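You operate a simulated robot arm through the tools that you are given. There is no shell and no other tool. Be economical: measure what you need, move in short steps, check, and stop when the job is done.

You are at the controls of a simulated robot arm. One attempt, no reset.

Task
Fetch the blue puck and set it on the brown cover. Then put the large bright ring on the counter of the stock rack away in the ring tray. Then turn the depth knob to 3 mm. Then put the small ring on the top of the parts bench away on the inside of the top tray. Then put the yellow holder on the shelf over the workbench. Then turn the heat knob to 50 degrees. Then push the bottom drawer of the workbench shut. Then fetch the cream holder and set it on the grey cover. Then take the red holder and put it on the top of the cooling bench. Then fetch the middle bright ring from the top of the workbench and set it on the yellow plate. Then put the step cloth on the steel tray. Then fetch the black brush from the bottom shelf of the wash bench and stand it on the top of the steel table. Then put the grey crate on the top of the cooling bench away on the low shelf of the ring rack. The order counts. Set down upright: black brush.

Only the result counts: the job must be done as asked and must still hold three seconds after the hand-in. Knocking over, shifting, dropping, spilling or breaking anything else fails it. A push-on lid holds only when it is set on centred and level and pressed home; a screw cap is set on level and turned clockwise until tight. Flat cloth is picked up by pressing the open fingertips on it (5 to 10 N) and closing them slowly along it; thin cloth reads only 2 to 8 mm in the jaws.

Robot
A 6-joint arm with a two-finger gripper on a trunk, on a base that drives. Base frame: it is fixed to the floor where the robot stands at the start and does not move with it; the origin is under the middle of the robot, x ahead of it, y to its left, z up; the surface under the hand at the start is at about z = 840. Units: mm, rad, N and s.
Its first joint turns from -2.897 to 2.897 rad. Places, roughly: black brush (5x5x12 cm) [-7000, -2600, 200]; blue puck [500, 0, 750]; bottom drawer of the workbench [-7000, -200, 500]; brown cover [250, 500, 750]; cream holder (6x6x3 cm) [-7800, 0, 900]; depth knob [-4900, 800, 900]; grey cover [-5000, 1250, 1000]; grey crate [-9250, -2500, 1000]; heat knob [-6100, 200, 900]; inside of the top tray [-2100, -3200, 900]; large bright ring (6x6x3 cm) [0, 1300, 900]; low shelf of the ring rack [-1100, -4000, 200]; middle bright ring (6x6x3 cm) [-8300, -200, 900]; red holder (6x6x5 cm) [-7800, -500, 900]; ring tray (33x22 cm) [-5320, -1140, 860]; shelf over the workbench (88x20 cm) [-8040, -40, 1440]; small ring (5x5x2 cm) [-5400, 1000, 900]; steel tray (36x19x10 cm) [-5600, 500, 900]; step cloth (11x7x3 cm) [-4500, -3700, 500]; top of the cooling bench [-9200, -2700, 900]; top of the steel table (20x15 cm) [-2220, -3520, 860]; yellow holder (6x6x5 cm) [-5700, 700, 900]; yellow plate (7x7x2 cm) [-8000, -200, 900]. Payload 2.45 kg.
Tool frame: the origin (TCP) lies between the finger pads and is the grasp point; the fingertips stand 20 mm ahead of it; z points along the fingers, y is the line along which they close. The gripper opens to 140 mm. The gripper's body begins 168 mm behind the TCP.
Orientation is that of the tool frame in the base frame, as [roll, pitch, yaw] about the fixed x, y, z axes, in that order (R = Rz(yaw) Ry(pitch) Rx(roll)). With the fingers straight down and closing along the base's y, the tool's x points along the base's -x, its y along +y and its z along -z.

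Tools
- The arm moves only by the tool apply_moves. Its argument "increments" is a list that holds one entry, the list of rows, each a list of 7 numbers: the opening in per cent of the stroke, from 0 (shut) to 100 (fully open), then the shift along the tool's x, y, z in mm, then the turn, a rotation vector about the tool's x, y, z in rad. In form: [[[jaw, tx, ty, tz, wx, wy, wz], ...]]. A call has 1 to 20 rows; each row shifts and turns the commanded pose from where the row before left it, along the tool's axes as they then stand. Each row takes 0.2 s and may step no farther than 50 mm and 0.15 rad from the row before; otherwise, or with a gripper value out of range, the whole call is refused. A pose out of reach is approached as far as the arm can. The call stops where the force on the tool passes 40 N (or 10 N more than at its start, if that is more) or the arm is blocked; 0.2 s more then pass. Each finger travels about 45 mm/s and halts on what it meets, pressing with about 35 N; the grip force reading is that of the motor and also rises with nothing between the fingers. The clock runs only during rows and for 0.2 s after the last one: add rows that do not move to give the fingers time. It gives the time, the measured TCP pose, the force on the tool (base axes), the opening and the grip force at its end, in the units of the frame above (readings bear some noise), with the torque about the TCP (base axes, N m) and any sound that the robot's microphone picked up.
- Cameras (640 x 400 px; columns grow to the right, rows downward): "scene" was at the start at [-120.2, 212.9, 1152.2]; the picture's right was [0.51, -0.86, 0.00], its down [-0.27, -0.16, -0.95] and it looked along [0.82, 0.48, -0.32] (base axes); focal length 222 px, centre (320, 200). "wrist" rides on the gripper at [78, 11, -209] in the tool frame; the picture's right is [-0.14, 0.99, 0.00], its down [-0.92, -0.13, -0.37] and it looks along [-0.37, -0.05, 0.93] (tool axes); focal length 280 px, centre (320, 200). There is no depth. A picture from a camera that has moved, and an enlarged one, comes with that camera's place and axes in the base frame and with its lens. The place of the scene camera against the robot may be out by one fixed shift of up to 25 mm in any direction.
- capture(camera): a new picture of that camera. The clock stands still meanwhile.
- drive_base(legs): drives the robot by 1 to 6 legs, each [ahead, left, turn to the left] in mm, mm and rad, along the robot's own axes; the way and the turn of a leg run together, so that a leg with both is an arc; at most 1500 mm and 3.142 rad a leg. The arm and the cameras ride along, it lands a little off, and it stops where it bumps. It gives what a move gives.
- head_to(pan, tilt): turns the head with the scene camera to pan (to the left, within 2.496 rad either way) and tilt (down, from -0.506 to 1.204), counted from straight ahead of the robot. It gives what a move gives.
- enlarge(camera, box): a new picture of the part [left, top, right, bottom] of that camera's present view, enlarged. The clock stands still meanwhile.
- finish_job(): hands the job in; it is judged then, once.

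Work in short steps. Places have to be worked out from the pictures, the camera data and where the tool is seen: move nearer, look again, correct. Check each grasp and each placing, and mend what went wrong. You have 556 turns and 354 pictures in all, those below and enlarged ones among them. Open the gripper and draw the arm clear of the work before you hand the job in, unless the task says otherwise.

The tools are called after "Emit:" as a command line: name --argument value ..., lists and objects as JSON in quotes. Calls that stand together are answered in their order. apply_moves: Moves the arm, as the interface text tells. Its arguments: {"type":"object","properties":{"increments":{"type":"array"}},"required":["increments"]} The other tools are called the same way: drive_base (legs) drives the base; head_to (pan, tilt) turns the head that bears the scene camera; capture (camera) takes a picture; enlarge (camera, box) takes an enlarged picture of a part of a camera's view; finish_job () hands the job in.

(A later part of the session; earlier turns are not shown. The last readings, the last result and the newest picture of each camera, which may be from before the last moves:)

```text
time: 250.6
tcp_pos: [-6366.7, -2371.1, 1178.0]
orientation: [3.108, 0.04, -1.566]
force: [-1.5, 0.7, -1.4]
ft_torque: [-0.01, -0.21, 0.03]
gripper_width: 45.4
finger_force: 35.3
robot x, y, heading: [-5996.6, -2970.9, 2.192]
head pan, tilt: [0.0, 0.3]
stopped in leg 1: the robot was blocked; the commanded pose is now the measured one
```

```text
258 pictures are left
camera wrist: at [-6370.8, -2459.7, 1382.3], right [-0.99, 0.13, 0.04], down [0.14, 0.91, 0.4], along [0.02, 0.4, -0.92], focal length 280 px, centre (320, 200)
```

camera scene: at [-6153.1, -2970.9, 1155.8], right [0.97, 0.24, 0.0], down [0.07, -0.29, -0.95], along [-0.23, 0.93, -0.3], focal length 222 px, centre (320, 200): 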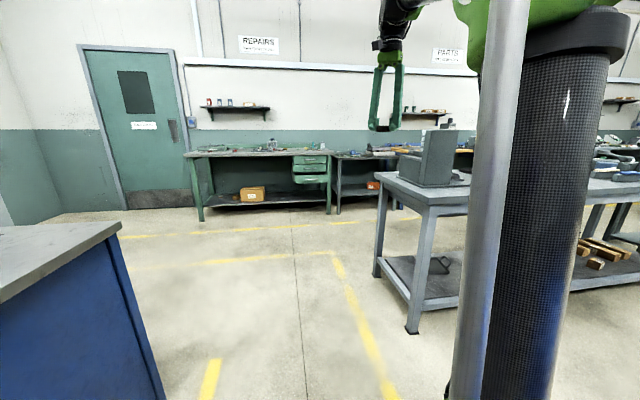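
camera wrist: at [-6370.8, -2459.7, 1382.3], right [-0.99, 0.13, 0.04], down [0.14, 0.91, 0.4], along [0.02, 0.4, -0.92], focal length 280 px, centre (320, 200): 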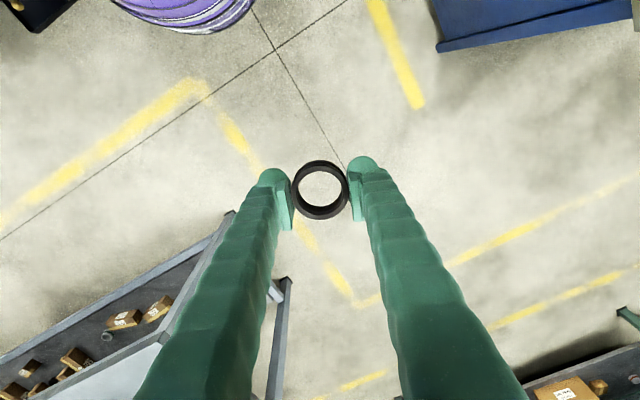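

Still caught, and the rotation suggests contact at my right rear. I look steeply down on that side.

Emit:
head_to --pan -1.6 --tilt 1.2

Emit:
capture --camera "scene"

Emit:
head_to --pan -2.45 --tilt 1.1

Emit:
capture --camera "scene"

```text
time: 252.2
tcp_pos: [-6365.5, -2371.4, 1176.7]
orientation: [3.106, 0.042, -1.568]
force: [0.0, -0.3, -1.4]
ft_torque: [-0.01, 0.03, 0.02]
gripper_width: 45.6
finger_force: 34.9
robot x, y, heading: [-5991.5, -2968.1, 2.192]
head pan, tilt: [-1.6, 1.201]
```

```text
257 pictures are left
camera scene: at [-5994.5, -3200.1, 1084.7], right [0.56, -0.83, 0.01], down [-0.77, -0.52, -0.36], along [0.31, 0.2, -0.93], focal length 222 px, centre (320, 200)
```

scene: 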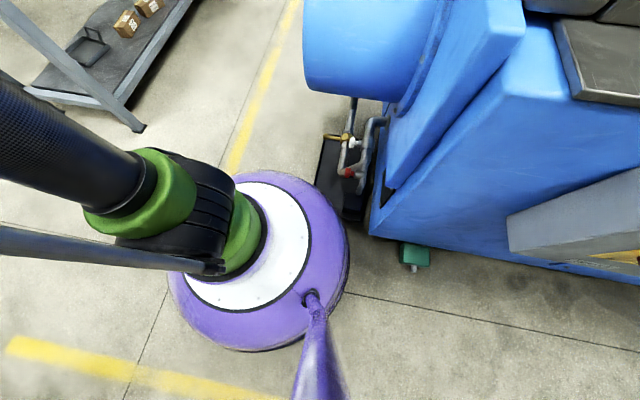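

```text
time: 253.4
tcp_pos: [-6366.6, -2372.1, 1177.3]
orientation: [3.108, 0.039, -1.568]
force: [0.0, -0.9, -0.4]
ft_torque: [0.02, -0.01, 0.01]
gripper_width: 45.4
finger_force: 34.8
robot x, y, heading: [-5993.1, -2969.1, 2.192]
head pan, tilt: [-2.45, 1.1]
```

```text
256 pictures are left
camera scene: at [-5979.8, -3247.3, 1091.0], right [-0.25, -0.97, 0.0], down [-0.86, 0.22, -0.46], along [0.44, -0.12, -0.89], focal length 222 px, centre (320, 200)
```

scene: 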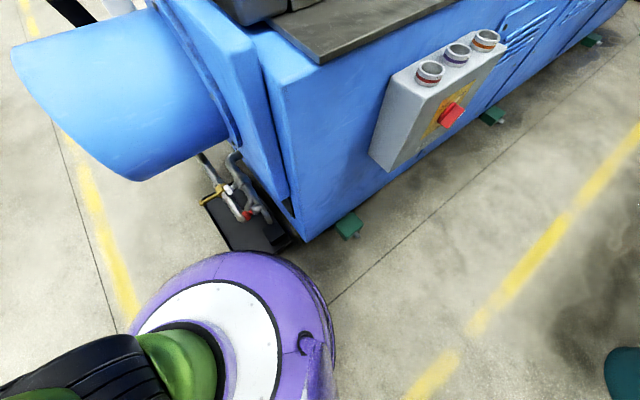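

The base is touching the machine's drip tray on its +x side. I drive directly away from it.

Emit:
drive_base --legs '[[115, 98, 0]]'

```text
time: 254.6
tcp_pos: [-6334.3, -2355.5, 1185.7]
orientation: [3.101, 0.052, -1.61]
force: [-1.4, 0.1, -1.3]
ft_torque: [-0.06, -0.21, -0.02]
gripper_width: 45.5
finger_force: 34.4
robot x, y, heading: [-5992.2, -2961.7, 2.144]
head pan, tilt: [-2.45, 1.1]
stopped in leg 1: the robot was blocked; the commanded pose is now the measured one
```

It seems the robot is held against motion in -x. Backing off freed it before, so I back away diagonally, to the rear and left.

Emit:
drive_base --legs '[[-160, 190, 0]]'

Emit:
head_to --pan 1.2 --tilt 1.2

Emit:
capture --camera "scene"

```text
time: 255.9
tcp_pos: [-6418.0, -2485.4, 1193.9]
orientation: [3.096, 0.061, -1.431]
force: [-0.7, 1.4, -1.6]
ft_torque: [-0.19, -0.2, 0.01]
gripper_width: 45.6
finger_force: 35.0
robot x, y, heading: [-5989.6, -3006.9, 2.332]
head pan, tilt: [-2.45, 1.1]
stopped in leg 1: the robot was blocked; the commanded pose is now the measured one
```

```text
time: 258.9
tcp_pos: [-6416.1, -2486.0, 1195.9]
orientation: [3.093, 0.06, -1.43]
force: [0.6, 0.4, -1.6]
ft_torque: [0.0, -0.03, -0.01]
gripper_width: 45.6
finger_force: 34.9
robot x, y, heading: [-5986.3, -3009.6, 2.33]
head pan, tilt: [1.201, 1.201]
```

```text
255 pictures are left
camera scene: at [-6052.1, -3291.8, 1084.4], right [-0.38, 0.93, -0.01], down [0.86, 0.35, -0.36], along [-0.33, -0.14, -0.93], focal length 222 px, centre (320, 200)
```

scene: 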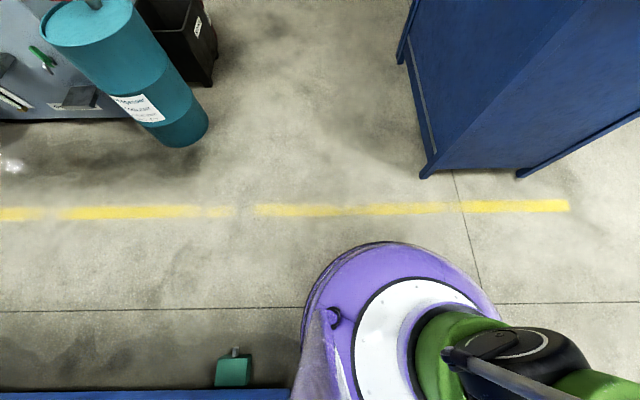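

Nothing is visible on the left. I test with a pure small turn to the right to see how the robot reacts.

Emit:
drive_base --legs '[[0, 0, -0.35]]'

Emit:
drive_base --legs '[[0, 60, 0]]'

```text
time: 260.4
tcp_pos: [-6302.1, -2362.5, 1195.3]
orientation: [3.094, 0.061, -1.636]
force: [0.2, 0.3, -0.1]
ft_torque: [0.02, 0.1, 0.0]
gripper_width: 45.4
finger_force: 35.2
robot x, y, heading: [-5990.5, -2960.1, 2.123]
head pan, tilt: [1.201, 1.201]
```

```text
time: 261.4
tcp_pos: [-6324.1, -2394.3, 1199.0]
orientation: [3.088, 0.066, -1.592]
force: [0.1, 0.3, -1.1]
ft_torque: [-0.01, 0.01, 0.04]
gripper_width: 45.4
finger_force: 35.0
robot x, y, heading: [-5986.1, -2969.1, 2.175]
head pan, tilt: [1.201, 1.201]
```

The robot pivots about a point at its rear right edge. I tilt the wrist camera back towards the base to see what touches there.

Emit:
apply_moves --increments '[[[30, 0, 0, 0, 0, 0.14, 0], [30, 0, 0, 0, 0, 0.14, 0], [30, 0, 0, 0, 0, 0.14, 0], [30, 0, 0, 0, 0, 0.14, 0], [30, 0, 0, 0, 0, 0.14, 0], [30, 0, 0, 0, 0, 0, 0]]]'

Emit:
capture --camera "wrist"

```text
time: 262.8
tcp_pos: [-6327.5, -2403.7, 1203.6]
orientation: [3.063, -0.518, -1.559]
force: [0.3, -0.1, -0.1]
ft_torque: [0.03, -0.01, -0.01]
gripper_width: 45.4
finger_force: 34.8
out of reach, approached as far as the arm can: row 5
robot x, y, heading: [-5985.5, -2969.7, 2.168]
head pan, tilt: [1.201, 1.201]
```

```text
254 pictures are left
camera wrist: at [-6321.9, -2368.9, 1423.2], right [-0.99, 0.14, 0.0], down [0.14, 0.98, -0.15], along [-0.02, -0.14, -0.99], focal length 280 px, centre (320, 200)
```

wrist: 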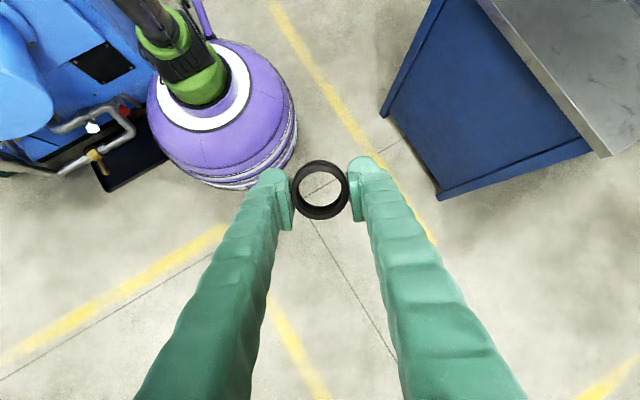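

The base sits right against the machine's outlet pipe. I try a small move towards it, to see whether it is hooked and comes loose that way.

Emit:
drive_base --legs '[[-28, -41, 0]]'

Emit:
enlarge --camera "wrist" --box '[40, 40, 320, 215]'

```text
time: 263.7
tcp_pos: [-6320.5, -2407.7, 1203.1]
orientation: [3.065, -0.517, -1.557]
force: [0.7, 0.6, -1.3]
ft_torque: [0.02, 0.02, 0.03]
gripper_width: 45.2
finger_force: 34.5
robot x, y, heading: [-5981.6, -2977.1, 2.17]
head pan, tilt: [1.201, 1.201]
```

```text
2.29 times, centred on (180, 128) of wrist
camera zoom: at [-6316.6, -2374.0, 1423.2], right [-0.99, 0.14, 0.0], down [0.14, 0.98, -0.14], along [-0.02, -0.14, -0.99], focal length 641 px, centre (640, 366)
```

zoom: 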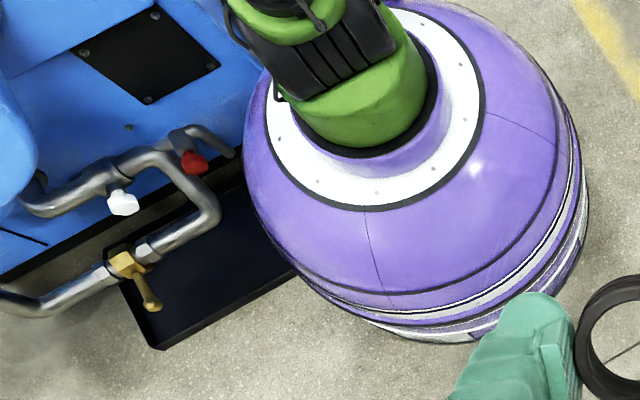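

The base has crept over the drip tray's edge. I try an arc whose push and turn add up at the caught point: towards +y with a left turn.

Emit:
drive_base --legs '[[330, -225, 0.6]]'

```text
time: 265.0
tcp_pos: [-6259.5, -2373.5, 1217.2]
orientation: [3.05, -0.501, -1.643]
force: [-1.6, -0.1, -1.2]
ft_torque: [-0.03, -0.21, 0.13]
gripper_width: 45.4
finger_force: 35.0
robot x, y, heading: [-5987.0, -2947.7, 2.076]
head pan, tilt: [1.201, 1.201]
stopped in leg 1: the robot was blocked; the commanded pose is now the measured one
```

Still caught. I shift the arm's weight away from the caught side by reaching far out to the left front, and try again.

Emit:
apply_moves --increments '[[[30, 0, 0, 0, 0, -0.13, 0], [30, 0, 0, 0, 0, -0.13, 0], [30, 0, 0, 0, 0, -0.13, 0], [30, 0, 0, 0, 0.09, -0.11, 0], [30, 0, 0, 0, 0, 0, 0]]]'

```text
time: 266.2
tcp_pos: [-6259.3, -2373.5, 1217.2]
orientation: [-3.13, 0.0, -1.683]
force: [-0.5, 0.8, -1.8]
ft_torque: [-0.02, 0.01, 0.01]
gripper_width: 45.3
finger_force: 35.1
robot x, y, heading: [-5986.2, -2948.6, 2.075]
head pan, tilt: [1.201, 1.201]
```

Emit:
apply_moves --increments '[[[30, 5, 44, 5, 0, 0, 0], [30, 5, 44, 5, 0, 0, 0], [30, 5, 44, 5, 0, 0, 0], [30, 5, 44, 5, 0, 0, 0], [30, 5, 44, 5, 0, 0, 0], [30, 5, 44, 5, 0, 0, 0], [30, 5, 44, 5, 0, 0, 0], [30, 0, 0, 0, 0, 0, 0]]]'

Emit:
drive_base --legs '[[300, 300, 0]]'

```text
time: 268.0
tcp_pos: [-6566.7, -2372.9, 1181.7]
orientation: [-3.134, -0.002, -1.682]
force: [0.2, 0.0, -1.4]
ft_torque: [0.0, 0.01, 0.0]
gripper_width: 45.4
finger_force: 34.5
robot x, y, heading: [-5985.2, -2949.5, 2.076]
head pan, tilt: [1.201, 1.201]
```

```text
time: 269.3
tcp_pos: [-6543.1, -2359.5, 1191.5]
orientation: [-3.139, 0.01, -1.713]
force: [-1.9, -0.9, -1.4]
ft_torque: [0.16, -0.32, 0.01]
gripper_width: 45.5
finger_force: 35.2
robot x, y, heading: [-5988.8, -2940.3, 2.043]
head pan, tilt: [1.201, 1.201]
stopped in leg 1: the robot was blocked; the commanded pose is now the measured one
```

I take a close look at the contact from the scene camera on that side.

Emit:
head_to --pan -1.5 --tilt 1.2

Emit:
enlarge --camera "scene" --box '[220, 60, 500, 310]'

Emit:
head_to --pan -1.5 --tilt 0.3

Emit:
capture --camera "scene"

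```text
time: 271.7
tcp_pos: [-6542.3, -2357.8, 1192.4]
orientation: [-3.141, 0.012, -1.713]
force: [0.4, -0.3, -0.6]
ft_torque: [0.01, 0.03, 0.0]
gripper_width: 45.5
finger_force: 34.8
robot x, y, heading: [-5989.8, -2934.0, 2.04]
head pan, tilt: [-1.499, 1.201]
```

```text
1.60 times, centred on (360, 185) of scene
camera zoom: at [-6023.8, -3160.1, 1084.7], right [0.52, -0.85, 0.01], down [-0.79, -0.49, -0.36], along [0.31, 0.18, -0.93], focal length 355 px, centre (256, 224)
```

zoom: 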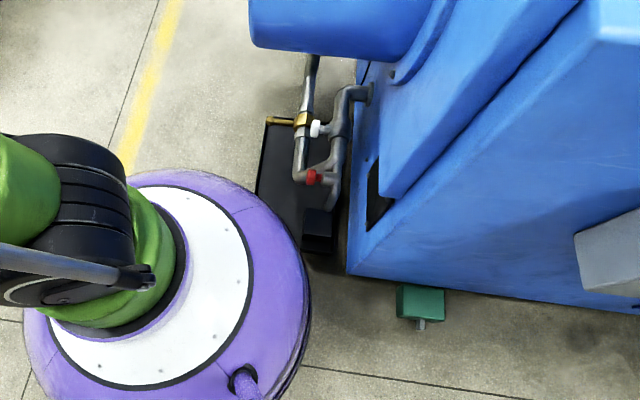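

```text
time: 272.9
tcp_pos: [-6540.7, -2358.4, 1191.0]
orientation: [3.141, 0.011, -1.715]
force: [0.6, 0.0, -1.8]
ft_torque: [0.02, 0.04, -0.01]
gripper_width: 45.4
finger_force: 35.8
robot x, y, heading: [-5988.5, -2938.0, 2.044]
head pan, tilt: [-1.499, 0.3]
```

```text
251 pictures are left
camera scene: at [-5992.1, -3140.2, 1156.7], right [0.52, -0.85, 0.01], down [-0.25, -0.16, -0.95], along [0.82, 0.49, -0.3], focal length 222 px, centre (320, 200)
```

scene: 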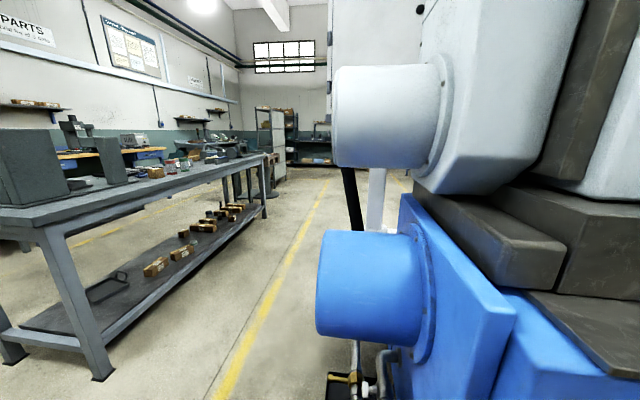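

Short legs are not cut off as blocked. I try a chain of short pulls straight away from the tray.

Emit:
drive_base --legs '[[27, 53, 0], [27, 53, 0], [27, 53, 0], [27, 53, 0], [27, 53, 0], [27, 53, 0]]'

```text
time: 274.3
tcp_pos: [-6539.7, -2374.8, 1202.6]
orientation: [3.136, 0.022, -1.711]
force: [-2.6, -1.5, -0.9]
ft_torque: [0.08, -0.32, 0.0]
gripper_width: 45.8
finger_force: 35.2
robot x, y, heading: [-5989.1, -2936.8, 2.057]
head pan, tilt: [-1.499, 0.3]
stopped in leg 2: the robot was blocked; the commanded pose is now the measured one
```

The TCP rises with each pull, as if something high on the robot were caught. I look up at the arm and around it.

Emit:
head_to --pan -0.9 --tilt -0.45

Emit:
capture --camera "scene"

Emit:
head_to --pan -2.4 --tilt -0.3

Emit:
capture --camera "scene"

```text
time: 275.4
tcp_pos: [-6538.7, -2373.3, 1202.3]
orientation: [3.134, 0.021, -1.709]
force: [0.6, -0.3, -0.8]
ft_torque: [0.02, -0.02, 0.0]
gripper_width: 45.3
finger_force: 35.2
robot x, y, heading: [-5988.3, -2934.5, 2.051]
head pan, tilt: [-0.901, -0.45]
```

```text
250 pictures are left
camera scene: at [-6044.2, -3122.9, 1220.8], right [0.91, -0.41, 0.01], down [0.18, 0.39, -0.9], along [0.37, 0.82, 0.43], focal length 222 px, centre (320, 200)
```

scene: 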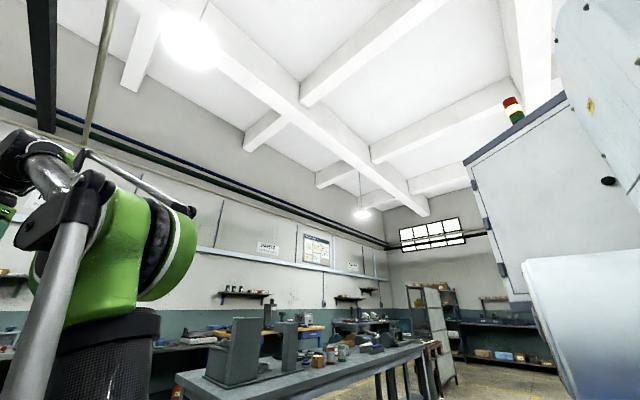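

```text
time: 277.0
tcp_pos: [-6540.6, -2374.3, 1202.4]
orientation: [3.133, 0.021, -1.708]
force: [0.6, 0.2, -1.1]
ft_torque: [-0.02, 0.03, -0.01]
gripper_width: 45.3
finger_force: 34.9
robot x, y, heading: [-5986.6, -2934.7, 2.049]
head pan, tilt: [-2.4, -0.3]
```

```text
249 pictures are left
camera scene: at [-5999.1, -3213.9, 1210.5], right [-0.34, -0.94, 0.0], down [0.28, -0.11, -0.95], along [0.9, -0.32, 0.3], focal length 222 px, centre (320, 200)
```

scene: 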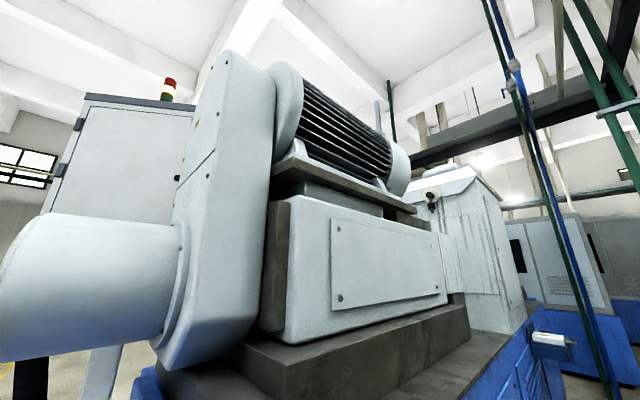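

The arm is free, so only the base is caught on the tray. I try the opposite combination, pulling towards -y with a right turn.

Emit:
drive_base --legs '[[-400, 210, -1.2]]'

```text
time: 278.5
tcp_pos: [-6536.8, -2405.3, 1213.1]
orientation: [3.128, 0.035, -1.694]
force: [-1.9, -1.8, -2.0]
ft_torque: [0.18, -0.33, -0.03]
gripper_width: 45.5
finger_force: 34.7
robot x, y, heading: [-5987.9, -2945.1, 2.065]
head pan, tilt: [-2.4, -0.3]
stopped in leg 1: the robot was blocked; the commanded pose is now the measured one
```

I keep a short pull of 55 mm applied, which does not reset, and then throw the arm's weight further to the left to ease the caught side.

Emit:
drive_base --legs '[[25, 48, 0]]'

Emit:
apply_moves --increments '[[[30, 0, 40, 20, 0, 0, 0], [30, 0, 40, 20, 0, 0, 0], [30, 0, 40, 20, 0, 0, 0], [30, 0, 0, 0, 0, 0, 0]]]'

```text
time: 279.4
tcp_pos: [-6538.9, -2401.7, 1212.8]
orientation: [3.127, 0.032, -1.694]
force: [0.3, 0.2, -1.3]
ft_torque: [-0.08, 0.06, -0.01]
gripper_width: 45.5
finger_force: 35.5
robot x, y, heading: [-5987.0, -2943.2, 2.066]
head pan, tilt: [-2.4, -0.3]
```

```text
time: 280.4
tcp_pos: [-6655.3, -2393.8, 1157.3]
orientation: [3.121, 0.037, -1.694]
force: [-0.7, -0.2, -0.8]
ft_torque: [-0.01, 0.02, -0.01]
gripper_width: 45.4
finger_force: 35.1
robot x, y, heading: [-5992.7, -2941.7, 2.063]
head pan, tilt: [-2.4, -0.3]
```

I want a proper look at the contact from the front. I bring the hand across the front, turning it so the wrist camera looks back at the base.

Emit:
apply_moves --increments '[[[30, 0, -45, 0, 0, 0, 0], [30, 0, -45, 0, 0, 0, 0], [30, 0, -45, 0, 0, 0, 0], [30, 0, -45, 0, 0, 0, 0], [30, 0, -45, 0, 0, 0, 0], [30, 0, -45, 0, 0, 0, 0], [30, 0, -45, 0, 0, 0, 0], [30, 0, -45, 0, 0, 0, 0], [30, 0, -45, 0, 0, 0, 0], [30, 0, -45, 0, 0, 0, 0], [30, 0, -45, 0, 0, 0, 0], [30, 0, -45, 0, 0, 0, 0], [30, 0, -45, 0, 0, 0, 0], [30, 0, -45, 0, 0, 0, 0], [30, 0, -45, 0, 0, 0, 0], [30, 0, 0, 0, 0, 0, 0]]]'

Emit:
apply_moves --increments '[[[30, 0, 0, 40, 0, 0, 0.145], [30, 0, 0, 40, 0, 0, 0.145], [30, 0, 0, 40, 0, 0, 0.145], [30, 0, 0, 40, 0, 0, 0.145], [30, 0, 0, 40, 0, 0, 0.145], [30, 0, 0, 40, 0, 0, 0.145], [30, 0, 0, 40, 0, 0, 0.145], [30, 0, 0, 40, 0, 0, 0.145], [30, 0, 0, 40, 0, 0, 0.145], [30, 0, 0, 0, 0, 0, 0.145], [30, 0, 0, 0, 0, 0, 0.145], [30, 0, 0, 0, 0, 0, 0.145], [30, 0, 0, 0, 0, 0, 0.145], [30, 0, 0, 0, 0, 0, 0.145], [30, 0, 0, 0, 0, 0, 0.145], [30, 0, 0, 0, 0, 0, 0.145], [30, 0, 0, 0, 0, 0, 0.145], [30, 0, 0, 0, 0, 0, 0.145], [30, 0, 0, 0, 0, 0, 0.145], [30, 0, 0, 0, 0, 0, 0]]]'

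Emit:
capture --camera "wrist"

```text
time: 284.0
tcp_pos: [-5981.0, -2436.3, 1160.4]
orientation: [3.118, 0.043, -1.686]
force: [0.1, -0.5, -0.3]
ft_torque: [0.01, -0.05, 0.05]
gripper_width: 45.3
finger_force: 35.4
robot x, y, heading: [-5990.0, -2938.5, 2.063]
head pan, tilt: [-2.4, -0.3]
stopped in row 16: the arm was blocked; the commanded pose is now the measured one
```

```text
time: 288.2
tcp_pos: [-5986.9, -2428.5, 797.2]
orientation: [-3.137, -0.046, 1.837]
force: [0.9, -0.2, -1.5]
ft_torque: [0.0, -0.03, 0.02]
gripper_width: 45.6
finger_force: 35.4
robot x, y, heading: [-5990.5, -2942.8, 2.066]
head pan, tilt: [-2.4, -0.3]
```

```text
248 pictures are left
camera wrist: at [-5993.6, -2360.8, 1009.4], right [0.99, 0.13, -0.01], down [0.13, -0.94, 0.32], along [0.03, -0.32, -0.95], focal length 280 px, centre (320, 200)
```

wrist: 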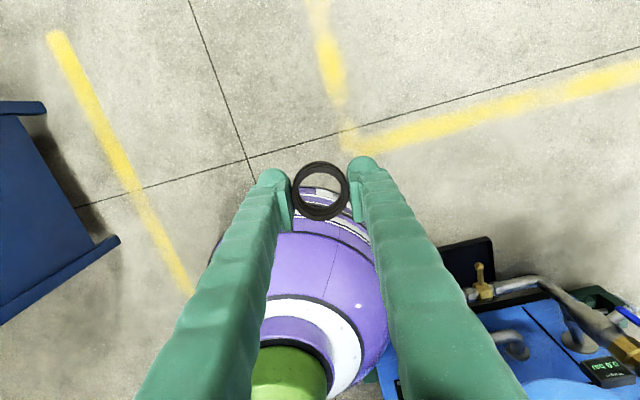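

Emit:
apply_moves --increments '[[[30, 30, -35, 10, 0, 0, 0], [30, 30, -35, 10, 0, 0, 0], [30, 30, -35, 10, 0, 0, 0], [30, 30, -35, 10, 0, 0, 0], [30, 30, -35, 10, 0, 0, 0], [30, 0, 0, 40, 0, 0, 0], [30, 0, 0, 40, 0, 0, 0], [30, 0, 0, 40, 0, 0, 0], [30, 0, 0, 0, 0, 0, 0]]]'

Emit:
capture --camera "wrist"

```text
time: 290.2
tcp_pos: [-6096.8, -2305.8, 636.1]
orientation: [-3.133, -0.05, 1.846]
force: [-0.6, 0.0, -0.9]
ft_torque: [0.06, 0.04, 0.02]
gripper_width: 45.5
finger_force: 34.6
out of reach, approached as far as the arm can: row 3, 4, 5, 6, 7
robot x, y, heading: [-5985.1, -2938.6, 2.061]
head pan, tilt: [-2.4, -0.3]
```

```text
247 pictures are left
camera wrist: at [-6103.5, -2237.9, 847.1], right [0.99, 0.14, -0.01], down [0.13, -0.94, 0.32], along [0.03, -0.32, -0.95], focal length 280 px, centre (320, 200)
```

wrist: 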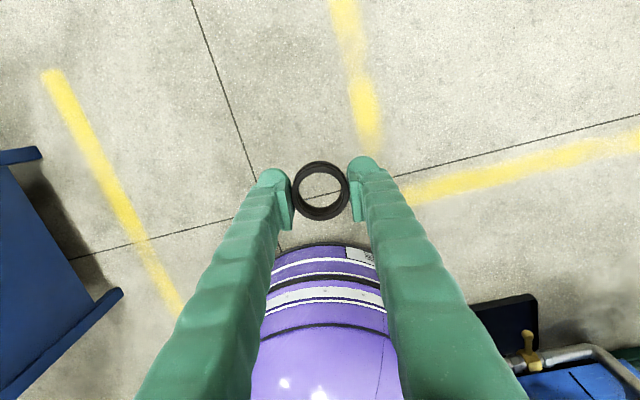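

Emit:
apply_moves --increments '[[[30, -10, 45, -20, 0, 0, 0], [30, -10, 45, -20, 0, 0, 0], [30, -10, 45, -20, 0, 0, 0], [30, 0, 45, 0, 0, 0, 0], [30, 0, 45, 0, 0, 0, 0], [30, 0, 45, 0, 0, 0, 0], [30, 0, 0, 0, 0, -0.14, 0], [30, 0, 0, 0, 0, -0.14, 0], [30, 0, 0, 0, 0, -0.14, 0], [30, 0, 0, 0, 0, 0, 0]]]'

Emit:
capture --camera "wrist"

```text
refused: row 1 steps farther than a row can; nothing moved
```

```text
246 pictures are left
camera wrist: at [-6103.5, -2237.9, 847.1], right [0.99, 0.14, -0.01], down [0.13, -0.94, 0.32], along [0.03, -0.32, -0.95], focal length 280 px, centre (320, 200)
```

wrist: 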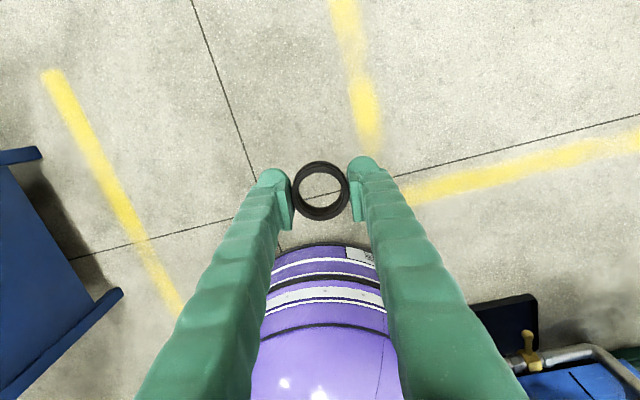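

Emit:
apply_moves --increments '[[[30, -10, 42, -20, 0, 0, 0], [30, -10, 42, -20, 0, 0, 0], [30, -10, 42, -20, 0, 0, 0], [30, 0, 45, 0, 0, 0, 0], [30, 0, 45, 0, 0, 0, 0], [30, 0, 45, 0, 0, 0, 0], [30, 0, 0, 0, 0, -0.14, 0], [30, 0, 0, 0, 0, -0.14, 0], [30, 0, 0, 0, 0, -0.14, 0], [30, 0, 0, 0, 0, 0, 0]]]'

Emit:
capture --camera "wrist"

```text
time: 292.4
tcp_pos: [-5839.1, -2268.2, 692.5]
orientation: [-3.137, 0.375, 1.84]
force: [-0.4, -0.6, -1.1]
ft_torque: [0.04, 0.03, -0.04]
gripper_width: 45.5
finger_force: 34.8
robot x, y, heading: [-5987.6, -2943.2, 2.072]
head pan, tilt: [-2.4, -0.3]
```

```text
245 pictures are left
camera wrist: at [-5866.9, -2122.3, 858.5], right [0.99, 0.14, 0.05], down [0.07, -0.73, 0.68], along [0.13, -0.67, -0.73], focal length 280 px, centre (320, 200)
```

wrist: 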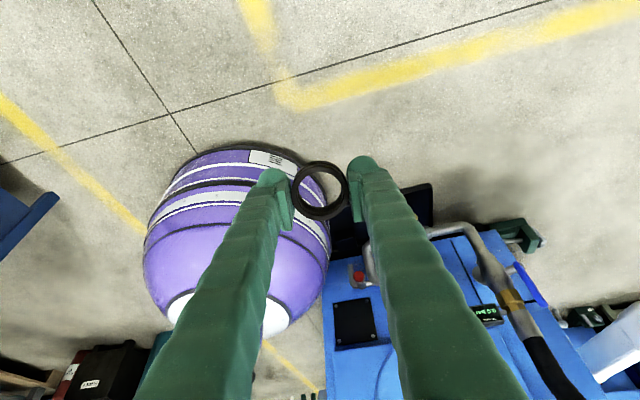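

Emit:
enlarge --camera "wrist" --box '[270, 170, 470, 300]'

```text
3.08 times, centred on (370, 235) of wrist
camera zoom: at [-5866.9, -2122.3, 858.5], right [0.99, 0.14, 0.05], down [0.07, -0.73, 0.68], along [0.13, -0.67, -0.73], focal length 863 px, centre (166, 92)
```

zoom: 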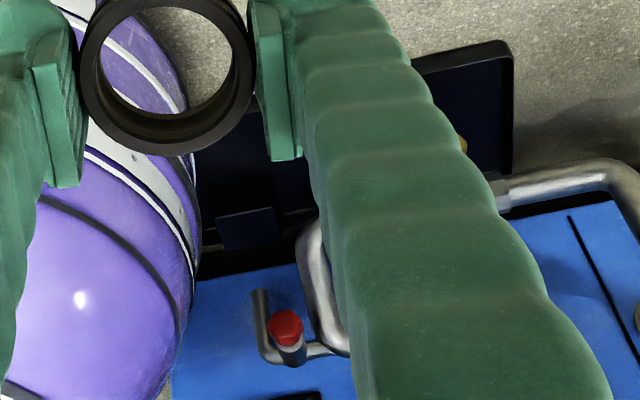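

I test a pure +y pull in short legs to learn which directions are free.

Emit:
drive_base --legs '[[53, -29, 0]]'

Emit:
drive_base --legs '[[0, 0, -0.2]]'

Emit:
drive_base --legs '[[53, -29, 0]]'

```text
time: 293.4
tcp_pos: [-5783.5, -2252.5, 693.6]
orientation: [-3.136, 0.372, 1.751]
force: [-0.4, 0.6, 0.0]
ft_torque: [-0.1, -0.06, 0.04]
gripper_width: 45.6
finger_force: 35.0
robot x, y, heading: [-5989.7, -2911.5, 1.974]
head pan, tilt: [-2.4, -0.3]
```

```text
time: 294.5
tcp_pos: [-5694.3, -2263.9, 695.3]
orientation: [-3.135, 0.365, 1.633]
force: [0.1, 0.6, -0.5]
ft_torque: [-0.06, -0.14, 0.04]
gripper_width: 45.5
finger_force: 35.1
robot x, y, heading: [-5979.4, -2886.3, 1.855]
head pan, tilt: [-2.4, -0.3]
```

```text
time: 295.5
tcp_pos: [-5633.2, -2265.3, 699.5]
orientation: [-3.135, 0.359, 1.541]
force: [0.4, -0.2, -1.5]
ft_torque: [-0.03, 0.13, -0.03]
gripper_width: 45.2
finger_force: 34.6
robot x, y, heading: [-5977.2, -2855.2, 1.763]
head pan, tilt: [-2.4, -0.3]
```

The robot does swing freely round that point, and a right turn is the way I want to go anyway. First I bring the hand upright, high and ahead.

Emit:
apply_moves --increments '[[[30, 0, 0, 0, 0, 0.12, 0], [30, 0, 0, 0, 0, 0.12, 0], [30, 0, 0, 0, 0, 0.12, 0], [30, 0, 0, -49, 0, 0, 0], [30, 0, 0, -49, 0, 0, 0], [30, 0, 0, -49, 0, 0, 0], [30, 0, 0, -49, 0, 0, 0], [30, 0, 0, -49, 0, 0, 0], [30, 0, 0, -49, 0, 0, 0], [30, 0, 0, -49, 0, 0, 0], [30, 0, 0, -49, 0, 0, 0], [30, 0, 0, -49, 0, 0, 0], [30, 0, 0, -10, 0, 0, 0], [30, 0, 0, 0, 0, 0, 0]]]'

Emit:
apply_moves --increments '[[[30, 0, -45, 0, 0, 0, 0], [30, 0, -45, 0, 0, 0, 0], [30, 0, -45, 0, 0, 0, 0], [30, 0, -45, 0, 0, 0, 0], [30, 0, -45, 0, 0, 0, 0], [30, 0, -45, 0, 0, 0, 0], [30, 0, -45, 0, 0, 0, 0], [30, 0, -45, 0, 0, 0, 0], [30, 0, -45, 0, 0, 0, 0], [30, 0, -45, 0, 0, 0, 0], [30, 0, 0, 0, 0, 0, 0]]]'

```text
time: 298.5
tcp_pos: [-5629.0, -2273.3, 1155.2]
orientation: [-3.132, -0.007, 1.54]
force: [1.3, 0.3, -1.0]
ft_torque: [0.01, -0.01, -0.03]
gripper_width: 45.5
finger_force: 34.5
robot x, y, heading: [-5977.6, -2854.8, 1.766]
head pan, tilt: [-2.4, -0.3]
```

```text
time: 300.9
tcp_pos: [-5923.5, -2276.2, 1159.6]
orientation: [-3.111, -0.01, 1.574]
force: [-0.4, 0.3, -0.6]
ft_torque: [-0.03, -0.01, -0.03]
gripper_width: 45.5
finger_force: 35.3
out of reach, approached as far as the arm can: row 7, 8, 9, 10
robot x, y, heading: [-5974.5, -2855.4, 1.763]
head pan, tilt: [-2.4, -0.3]
```

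Emit:
drive_base --legs '[[55, -24, -0.18], [55, -24, -0.18], [55, -24, -0.18]]'

Emit:
head_to --pan -1.5 --tilt 0.9

Emit:
capture --camera "scene"

```text
time: 303.4
tcp_pos: [-5543.6, -2241.3, 1159.7]
orientation: [-3.112, -0.01, 1.029]
force: [-1.3, -0.6, -0.8]
ft_torque: [-0.03, -0.02, -0.01]
gripper_width: 45.4
finger_force: 35.3
robot x, y, heading: [-5887.6, -2705.0, 1.217]
head pan, tilt: [-2.4, -0.3]
```

```text
time: 304.8
tcp_pos: [-5545.3, -2247.2, 1162.0]
orientation: [-3.112, -0.015, 1.027]
force: [0.0, 0.3, -1.1]
ft_torque: [0.01, 0.01, 0.0]
gripper_width: 45.2
finger_force: 34.7
robot x, y, heading: [-5888.7, -2707.6, 1.22]
head pan, tilt: [-1.499, 0.901]
```

```text
243 pictures are left
camera scene: at [-6055.2, -2847.1, 1104.3], right [-0.28, -0.96, 0.01], down [-0.75, 0.21, -0.62], along [0.6, -0.18, -0.78], focal length 222 px, centre (320, 200)
```

scene: 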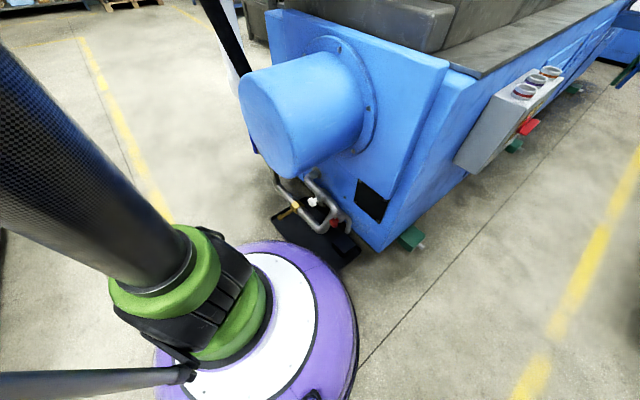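

It moved as commanded. Now I try to pull directly away from the tray.

Emit:
drive_base --legs '[[24, 55, 0]]'

Emit:
drive_base --legs '[[80, 0, 0]]'

```text
time: 305.8
tcp_pos: [-5553.3, -2243.5, 1162.0]
orientation: [-3.112, -0.016, 1.04]
force: [0.0, 0.1, -0.7]
ft_torque: [0.0, -0.05, -0.05]
gripper_width: 45.5
finger_force: 35.1
robot x, y, heading: [-5892.3, -2706.4, 1.234]
head pan, tilt: [-1.499, 0.901]
```

```text
time: 306.8
tcp_pos: [-5528.2, -2170.4, 1166.2]
orientation: [-3.11, -0.021, 1.043]
force: [0.8, 1.0, -0.4]
ft_torque: [-0.01, -0.02, -0.02]
gripper_width: 45.5
finger_force: 35.1
robot x, y, heading: [-5862.1, -2631.3, 1.234]
head pan, tilt: [-1.499, 0.901]
```

That moved freely. I continue out into the aisle.

Emit:
drive_base --legs '[[150, 100, 0]]'

Emit:
capture --camera "scene"

```text
time: 308.3
tcp_pos: [-5573.9, -1994.5, 1165.7]
orientation: [-3.11, -0.023, 1.044]
force: [-1.3, -0.1, -1.6]
ft_torque: [-0.01, 0.0, -0.03]
gripper_width: 45.3
finger_force: 35.5
robot x, y, heading: [-5909.4, -2449.2, 1.236]
head pan, tilt: [-1.499, 0.901]
```

```text
242 pictures are left
camera scene: at [-6073.9, -2603.7, 1102.2], right [-0.26, -0.97, 0.0], down [-0.76, 0.21, -0.62], along [0.6, -0.16, -0.78], focal length 222 px, centre (320, 200)
```

scene: 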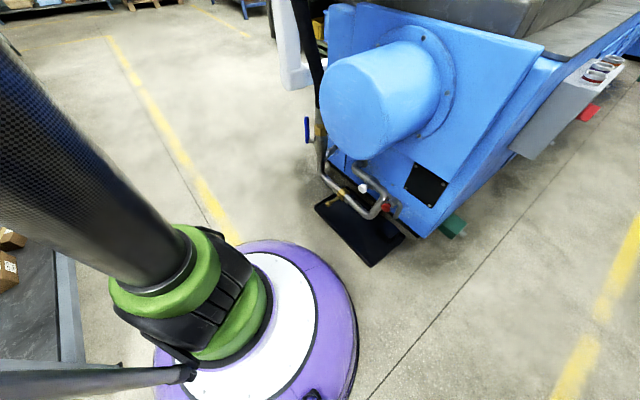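

Free again, and the tray stands as before. I turn down the aisle and drive, keeping to its middle.

Emit:
drive_base --legs '[[0, 0, -0.83], [1400, -60, 0]]'

Emit:
head_to --pan -0.6 --tilt 0.3

Emit:
capture --camera "scene"

```text
time: 317.4
tcp_pos: [-4036.4, -1892.6, 1164.1]
orientation: [-3.111, -0.023, 0.214]
force: [-1.2, -0.7, -0.6]
ft_torque: [-0.02, 0.03, 0.0]
gripper_width: 45.3
finger_force: 34.8
robot x, y, heading: [-4601.2, -1953.2, 0.405]
head pan, tilt: [-1.499, 0.901]
```

```text
time: 318.6
tcp_pos: [-4036.7, -1892.5, 1164.3]
orientation: [-3.11, -0.023, 0.213]
force: [0.3, 0.8, -0.9]
ft_torque: [0.01, 0.02, 0.01]
gripper_width: 45.4
finger_force: 34.6
robot x, y, heading: [-4602.7, -1953.6, 0.401]
head pan, tilt: [-0.6, 0.3]
```

```text
241 pictures are left
camera scene: at [-4761.9, -1895.2, 1154.4], right [-0.2, -0.98, 0.0], down [-0.29, 0.06, -0.96], along [0.94, -0.19, -0.3], focal length 222 px, centre (320, 200)
```

scene: 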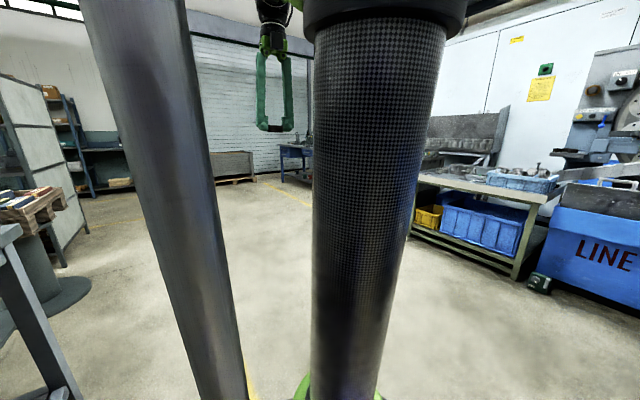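

Emit:
drive_base --legs '[[1500, -100, 0], [200, -100, -1.2]]'

Emit:
head_to --pan 0.3 --tilt 0.25

Emit:
capture --camera "scene"

```text
refused: leg 1 is longer than a leg can be; nothing moved
```

```text
time: 319.9
tcp_pos: [-4036.0, -1892.8, 1166.4]
orientation: [-3.11, -0.024, 0.211]
force: [-0.3, -0.3, -0.6]
ft_torque: [-0.01, -0.01, 0.0]
gripper_width: 45.5
finger_force: 35.3
robot x, y, heading: [-4600.5, -1953.1, 0.405]
head pan, tilt: [0.3, 0.25]
```

```text
240 pictures are left
camera scene: at [-4782.1, -1816.4, 1159.2], right [0.65, -0.76, 0.0], down [-0.19, -0.16, -0.97], along [0.74, 0.63, -0.25], focal length 222 px, centre (320, 200)
```

scene: 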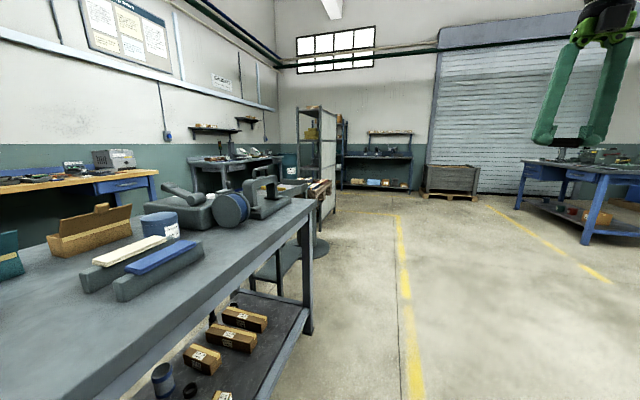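

Emit:
drive_base --legs '[[1450, -100, 0], [200, -100, -1.2]]'

Emit:
head_to --pan 0.4 --tilt 0.25

Emit:
capture --camera "scene"

```text
time: 330.1
tcp_pos: [-2817.1, -2113.1, 1165.9]
orientation: [-3.111, -0.022, -1.002]
force: [0.6, 0.7, -0.7]
ft_torque: [0.03, -0.01, 0.01]
gripper_width: 45.4
finger_force: 34.8
robot x, y, heading: [-3069.0, -1605.7, -0.814]
head pan, tilt: [0.3, 0.25]
```

```text
time: 330.7
tcp_pos: [-2817.2, -2112.6, 1164.5]
orientation: [-3.11, -0.024, -1.003]
force: [0.0, 0.2, -1.5]
ft_torque: [0.0, 0.02, 0.0]
gripper_width: 45.5
finger_force: 35.1
robot x, y, heading: [-3069.2, -1608.5, -0.812]
head pan, tilt: [0.4, 0.25]
```

```text
239 pictures are left
camera scene: at [-2998.7, -1395.5, 1159.2], right [-0.4, -0.92, 0.0], down [-0.23, 0.1, -0.97], along [0.89, -0.39, -0.25], focal length 222 px, centre (320, 200)
```

scene: 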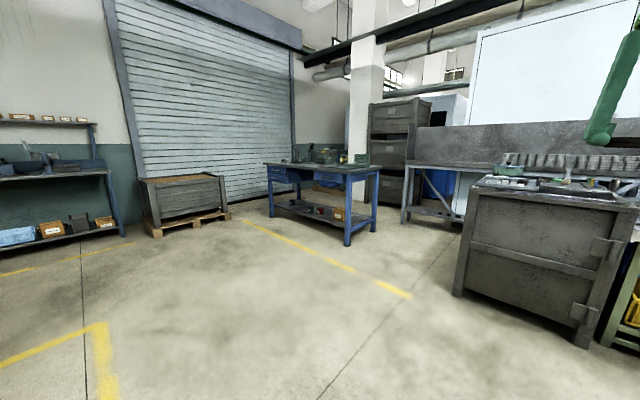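

The grey cabinet on the right matches the places of the top tray and steel table. I zoom in.

Emit:
enlarge --camera "scene" --box '[440, 120, 640, 245]'

```text
3.20 times, centred on (540, 182) of scene
camera zoom: at [-2998.7, -1395.5, 1159.2], right [-0.4, -0.92, 0.0], down [-0.23, 0.1, -0.97], along [0.89, -0.39, -0.25], focal length 710 px, centre (-384, 256)
```

zoom: 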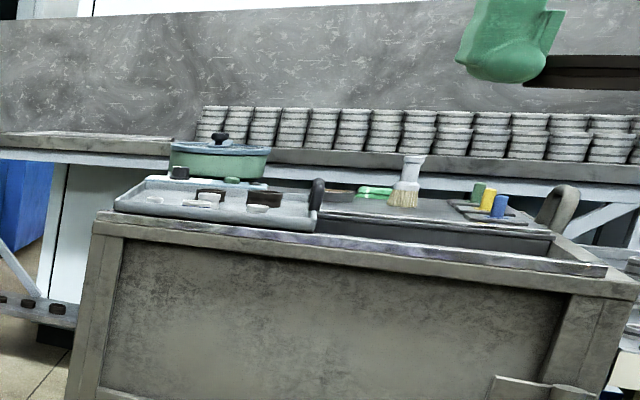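

I drive closer, facing the cabinet.

Emit:
drive_base --legs '[[0, 0, -0.36], [650, 0, 0]]'

Emit:
head_to --pan 0.1 --tilt 0.35

Emit:
capture --camera "scene"

```text
time: 335.5
tcp_pos: [-2751.6, -2777.0, 1165.0]
orientation: [-3.11, -0.023, -1.358]
force: [-0.5, -0.4, -1.8]
ft_torque: [0.0, -0.01, -0.02]
gripper_width: 45.5
finger_force: 34.8
robot x, y, heading: [-2811.7, -2215.1, -1.169]
head pan, tilt: [0.4, 0.25]
```

```text
time: 336.3
tcp_pos: [-2751.1, -2776.4, 1164.8]
orientation: [-3.11, -0.024, -1.357]
force: [1.0, -0.2, -2.0]
ft_torque: [0.01, 0.03, -0.04]
gripper_width: 45.5
finger_force: 34.9
robot x, y, heading: [-2811.0, -2211.9, -1.168]
head pan, tilt: [0.099, 0.351]
```

```text
237 pictures are left
camera scene: at [-2692.0, -2061.5, 1149.8], right [-0.88, -0.48, 0.0], down [-0.17, 0.3, -0.94], along [0.45, -0.82, -0.34], focal length 222 px, centre (320, 200)
```

scene: 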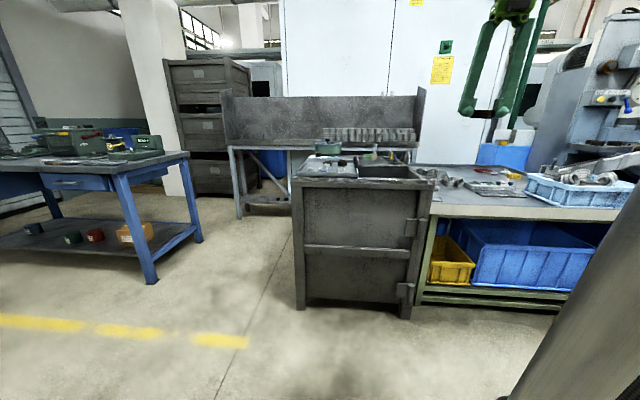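

Emit:
enlarge --camera "scene" --box '[280, 110, 480, 220]'

Emit:
drive_base --legs '[[500, 230, 0]]'

Emit:
capture --camera "scene"

Emit:
capture --camera "wrist"

```text
3.20 times, centred on (380, 165) of scene
camera zoom: at [-2692.0, -2061.5, 1149.8], right [-0.88, -0.48, 0.0], down [-0.17, 0.3, -0.94], along [0.45, -0.82, -0.34], focal length 710 px, centre (128, 312)
```

zoom: 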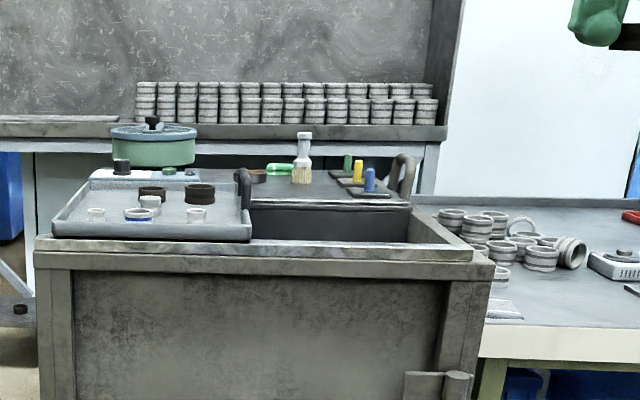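

```text
time: 339.5
tcp_pos: [-2344.0, -3151.7, 1164.8]
orientation: [-3.11, -0.022, -1.361]
force: [0.0, 0.0, -1.0]
ft_torque: [0.05, 0.02, 0.04]
gripper_width: 45.5
finger_force: 35.2
robot x, y, heading: [-2403.9, -2587.6, -1.176]
head pan, tilt: [0.099, 0.351]
```

```text
235 pictures are left
camera scene: at [-2282.2, -2436.7, 1149.7], right [-0.88, -0.48, 0.0], down [-0.16, 0.3, -0.94], along [0.45, -0.82, -0.34], focal length 222 px, centre (320, 200)
```

scene: 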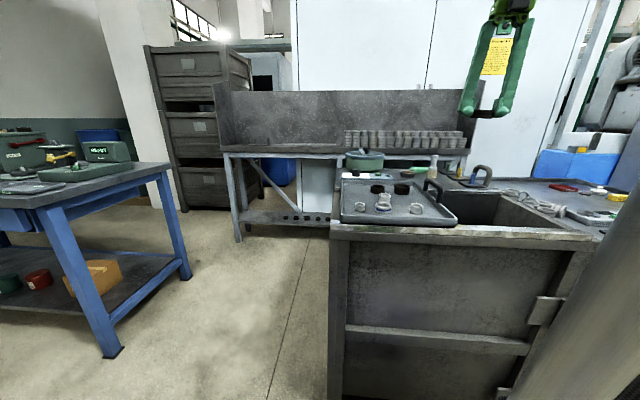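

```text
234 pictures are left
camera wrist: at [-2347.1, -3227.3, 1374.5], right [-1.0, -0.07, -0.03], down [-0.08, 0.93, 0.35], along [0.01, 0.35, -0.94], focal length 280 px, centre (320, 200)
```

wrist: 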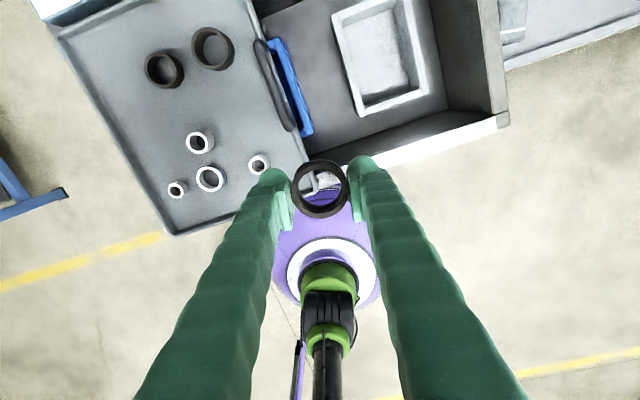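

The top tray holds six rings, with free room near (-2056,-3170). I move over it, levelling the hand.

Emit:
apply_moves --increments '[[[30, 0, 0, 0, -0.0316, -0.022, 0], [30, 11, -39.7, 0, 0, 0, 0], [30, 11, -39.7, 0, 0, 0, 0], [30, 11, -39.7, 0, 0, 0, 0], [30, 11, -39.7, 0, 0, 0, 0], [30, 11, -39.7, 0, 0, 0, 0], [30, 11, -39.7, 0, 0, 0, 0], [30, 11, -39.7, 0, 0, 0, 0], [30, 0, 0, 45, 0, 0, 0], [30, 0, 0, 45, 0, 0, 0], [30, 0, 0, 0, 0, 0, 0]]]'

Emit:
capture --camera "wrist"

```text
time: 341.9
tcp_pos: [-2338.5, -3203.4, 1074.1]
orientation: [-3.134, -0.004, -1.352]
force: [-0.3, 0.2, -0.1]
ft_torque: [-0.03, -0.02, -0.01]
gripper_width: 45.4
finger_force: 35.4
out of reach, approached as far as the arm can: row 2, 3, 4, 5, 6, 7, 8, 9, 10
robot x, y, heading: [-2400.6, -2588.0, -1.172]
head pan, tilt: [0.099, 0.351]
```

```text
233 pictures are left
camera wrist: at [-2334.2, -3282.2, 1282.9], right [-1.0, -0.08, -0.01], down [-0.08, 0.93, 0.37], along [-0.02, 0.37, -0.93], focal length 280 px, centre (320, 200)
```

wrist: 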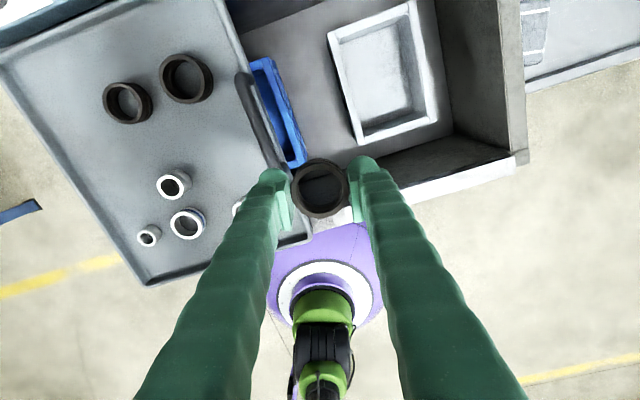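

The wrist is at its joint limit, because I turned it half round earlier. I turn it back.

Emit:
apply_moves --increments '[[[30, 0, 0, -20, 0, 0, -0.147], [30, 0, 0, -20, 0, 0, -0.147], [30, 0, 0, 0, 0, 0, -0.147], [30, 0, 0, 0, 0, 0, -0.147], [30, 0, 0, 0, 0, 0, -0.147], [30, 0, 0, 0, 0, 0, -0.147], [30, 0, 0, 0, 0, 0, -0.147], [30, 0, 0, 0, 0, 0, -0.147], [30, 0, 0, 0, 0, 0, -0.147], [30, 0, 0, 0, 0, 0, -0.147], [30, 0, 0, 0, 0, 0, -0.147], [30, 0, 0, 0, 0, 0, -0.147], [30, 0, 0, 0, 0, 0, -0.147], [30, 0, 0, 0, 0, 0, -0.147], [30, 0, 0, 0, 0, 0, -0.147], [30, 0, 0, 0, 0, 0, -0.147], [30, 0, 0, 0, 0, 0, -0.147], [30, 0, 0, 0, 0, 0, -0.147], [30, 0, 0, 0, 0, 0, -0.147], [30, 0, 0, 0, 0, 0, 0]]]'

Emit:
capture --camera "wrist"

```text
time: 346.1
tcp_pos: [-2338.7, -3204.8, 1116.0]
orientation: [3.141, 0.0, 1.433]
force: [0.6, 0.4, -0.2]
ft_torque: [-0.02, 0.01, 0.01]
gripper_width: 45.2
finger_force: 34.5
robot x, y, heading: [-2400.6, -2588.1, -1.177]
head pan, tilt: [0.099, 0.351]
```

```text
232 pictures are left
camera wrist: at [-2317.8, -3129.1, 1323.5], right [0.96, -0.27, 0.0], down [-0.25, -0.89, 0.37], along [-0.1, -0.35, -0.93], focal length 280 px, centre (320, 200)
```

wrist: 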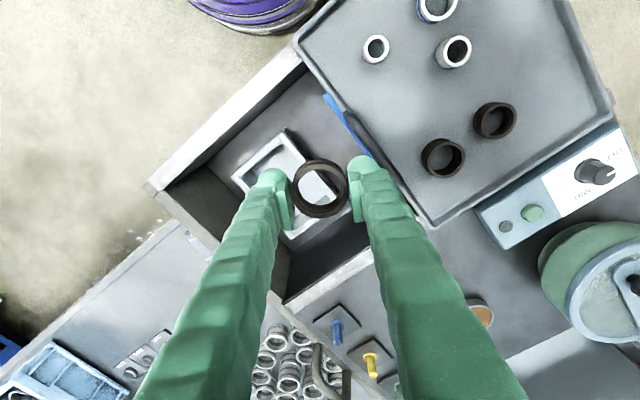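

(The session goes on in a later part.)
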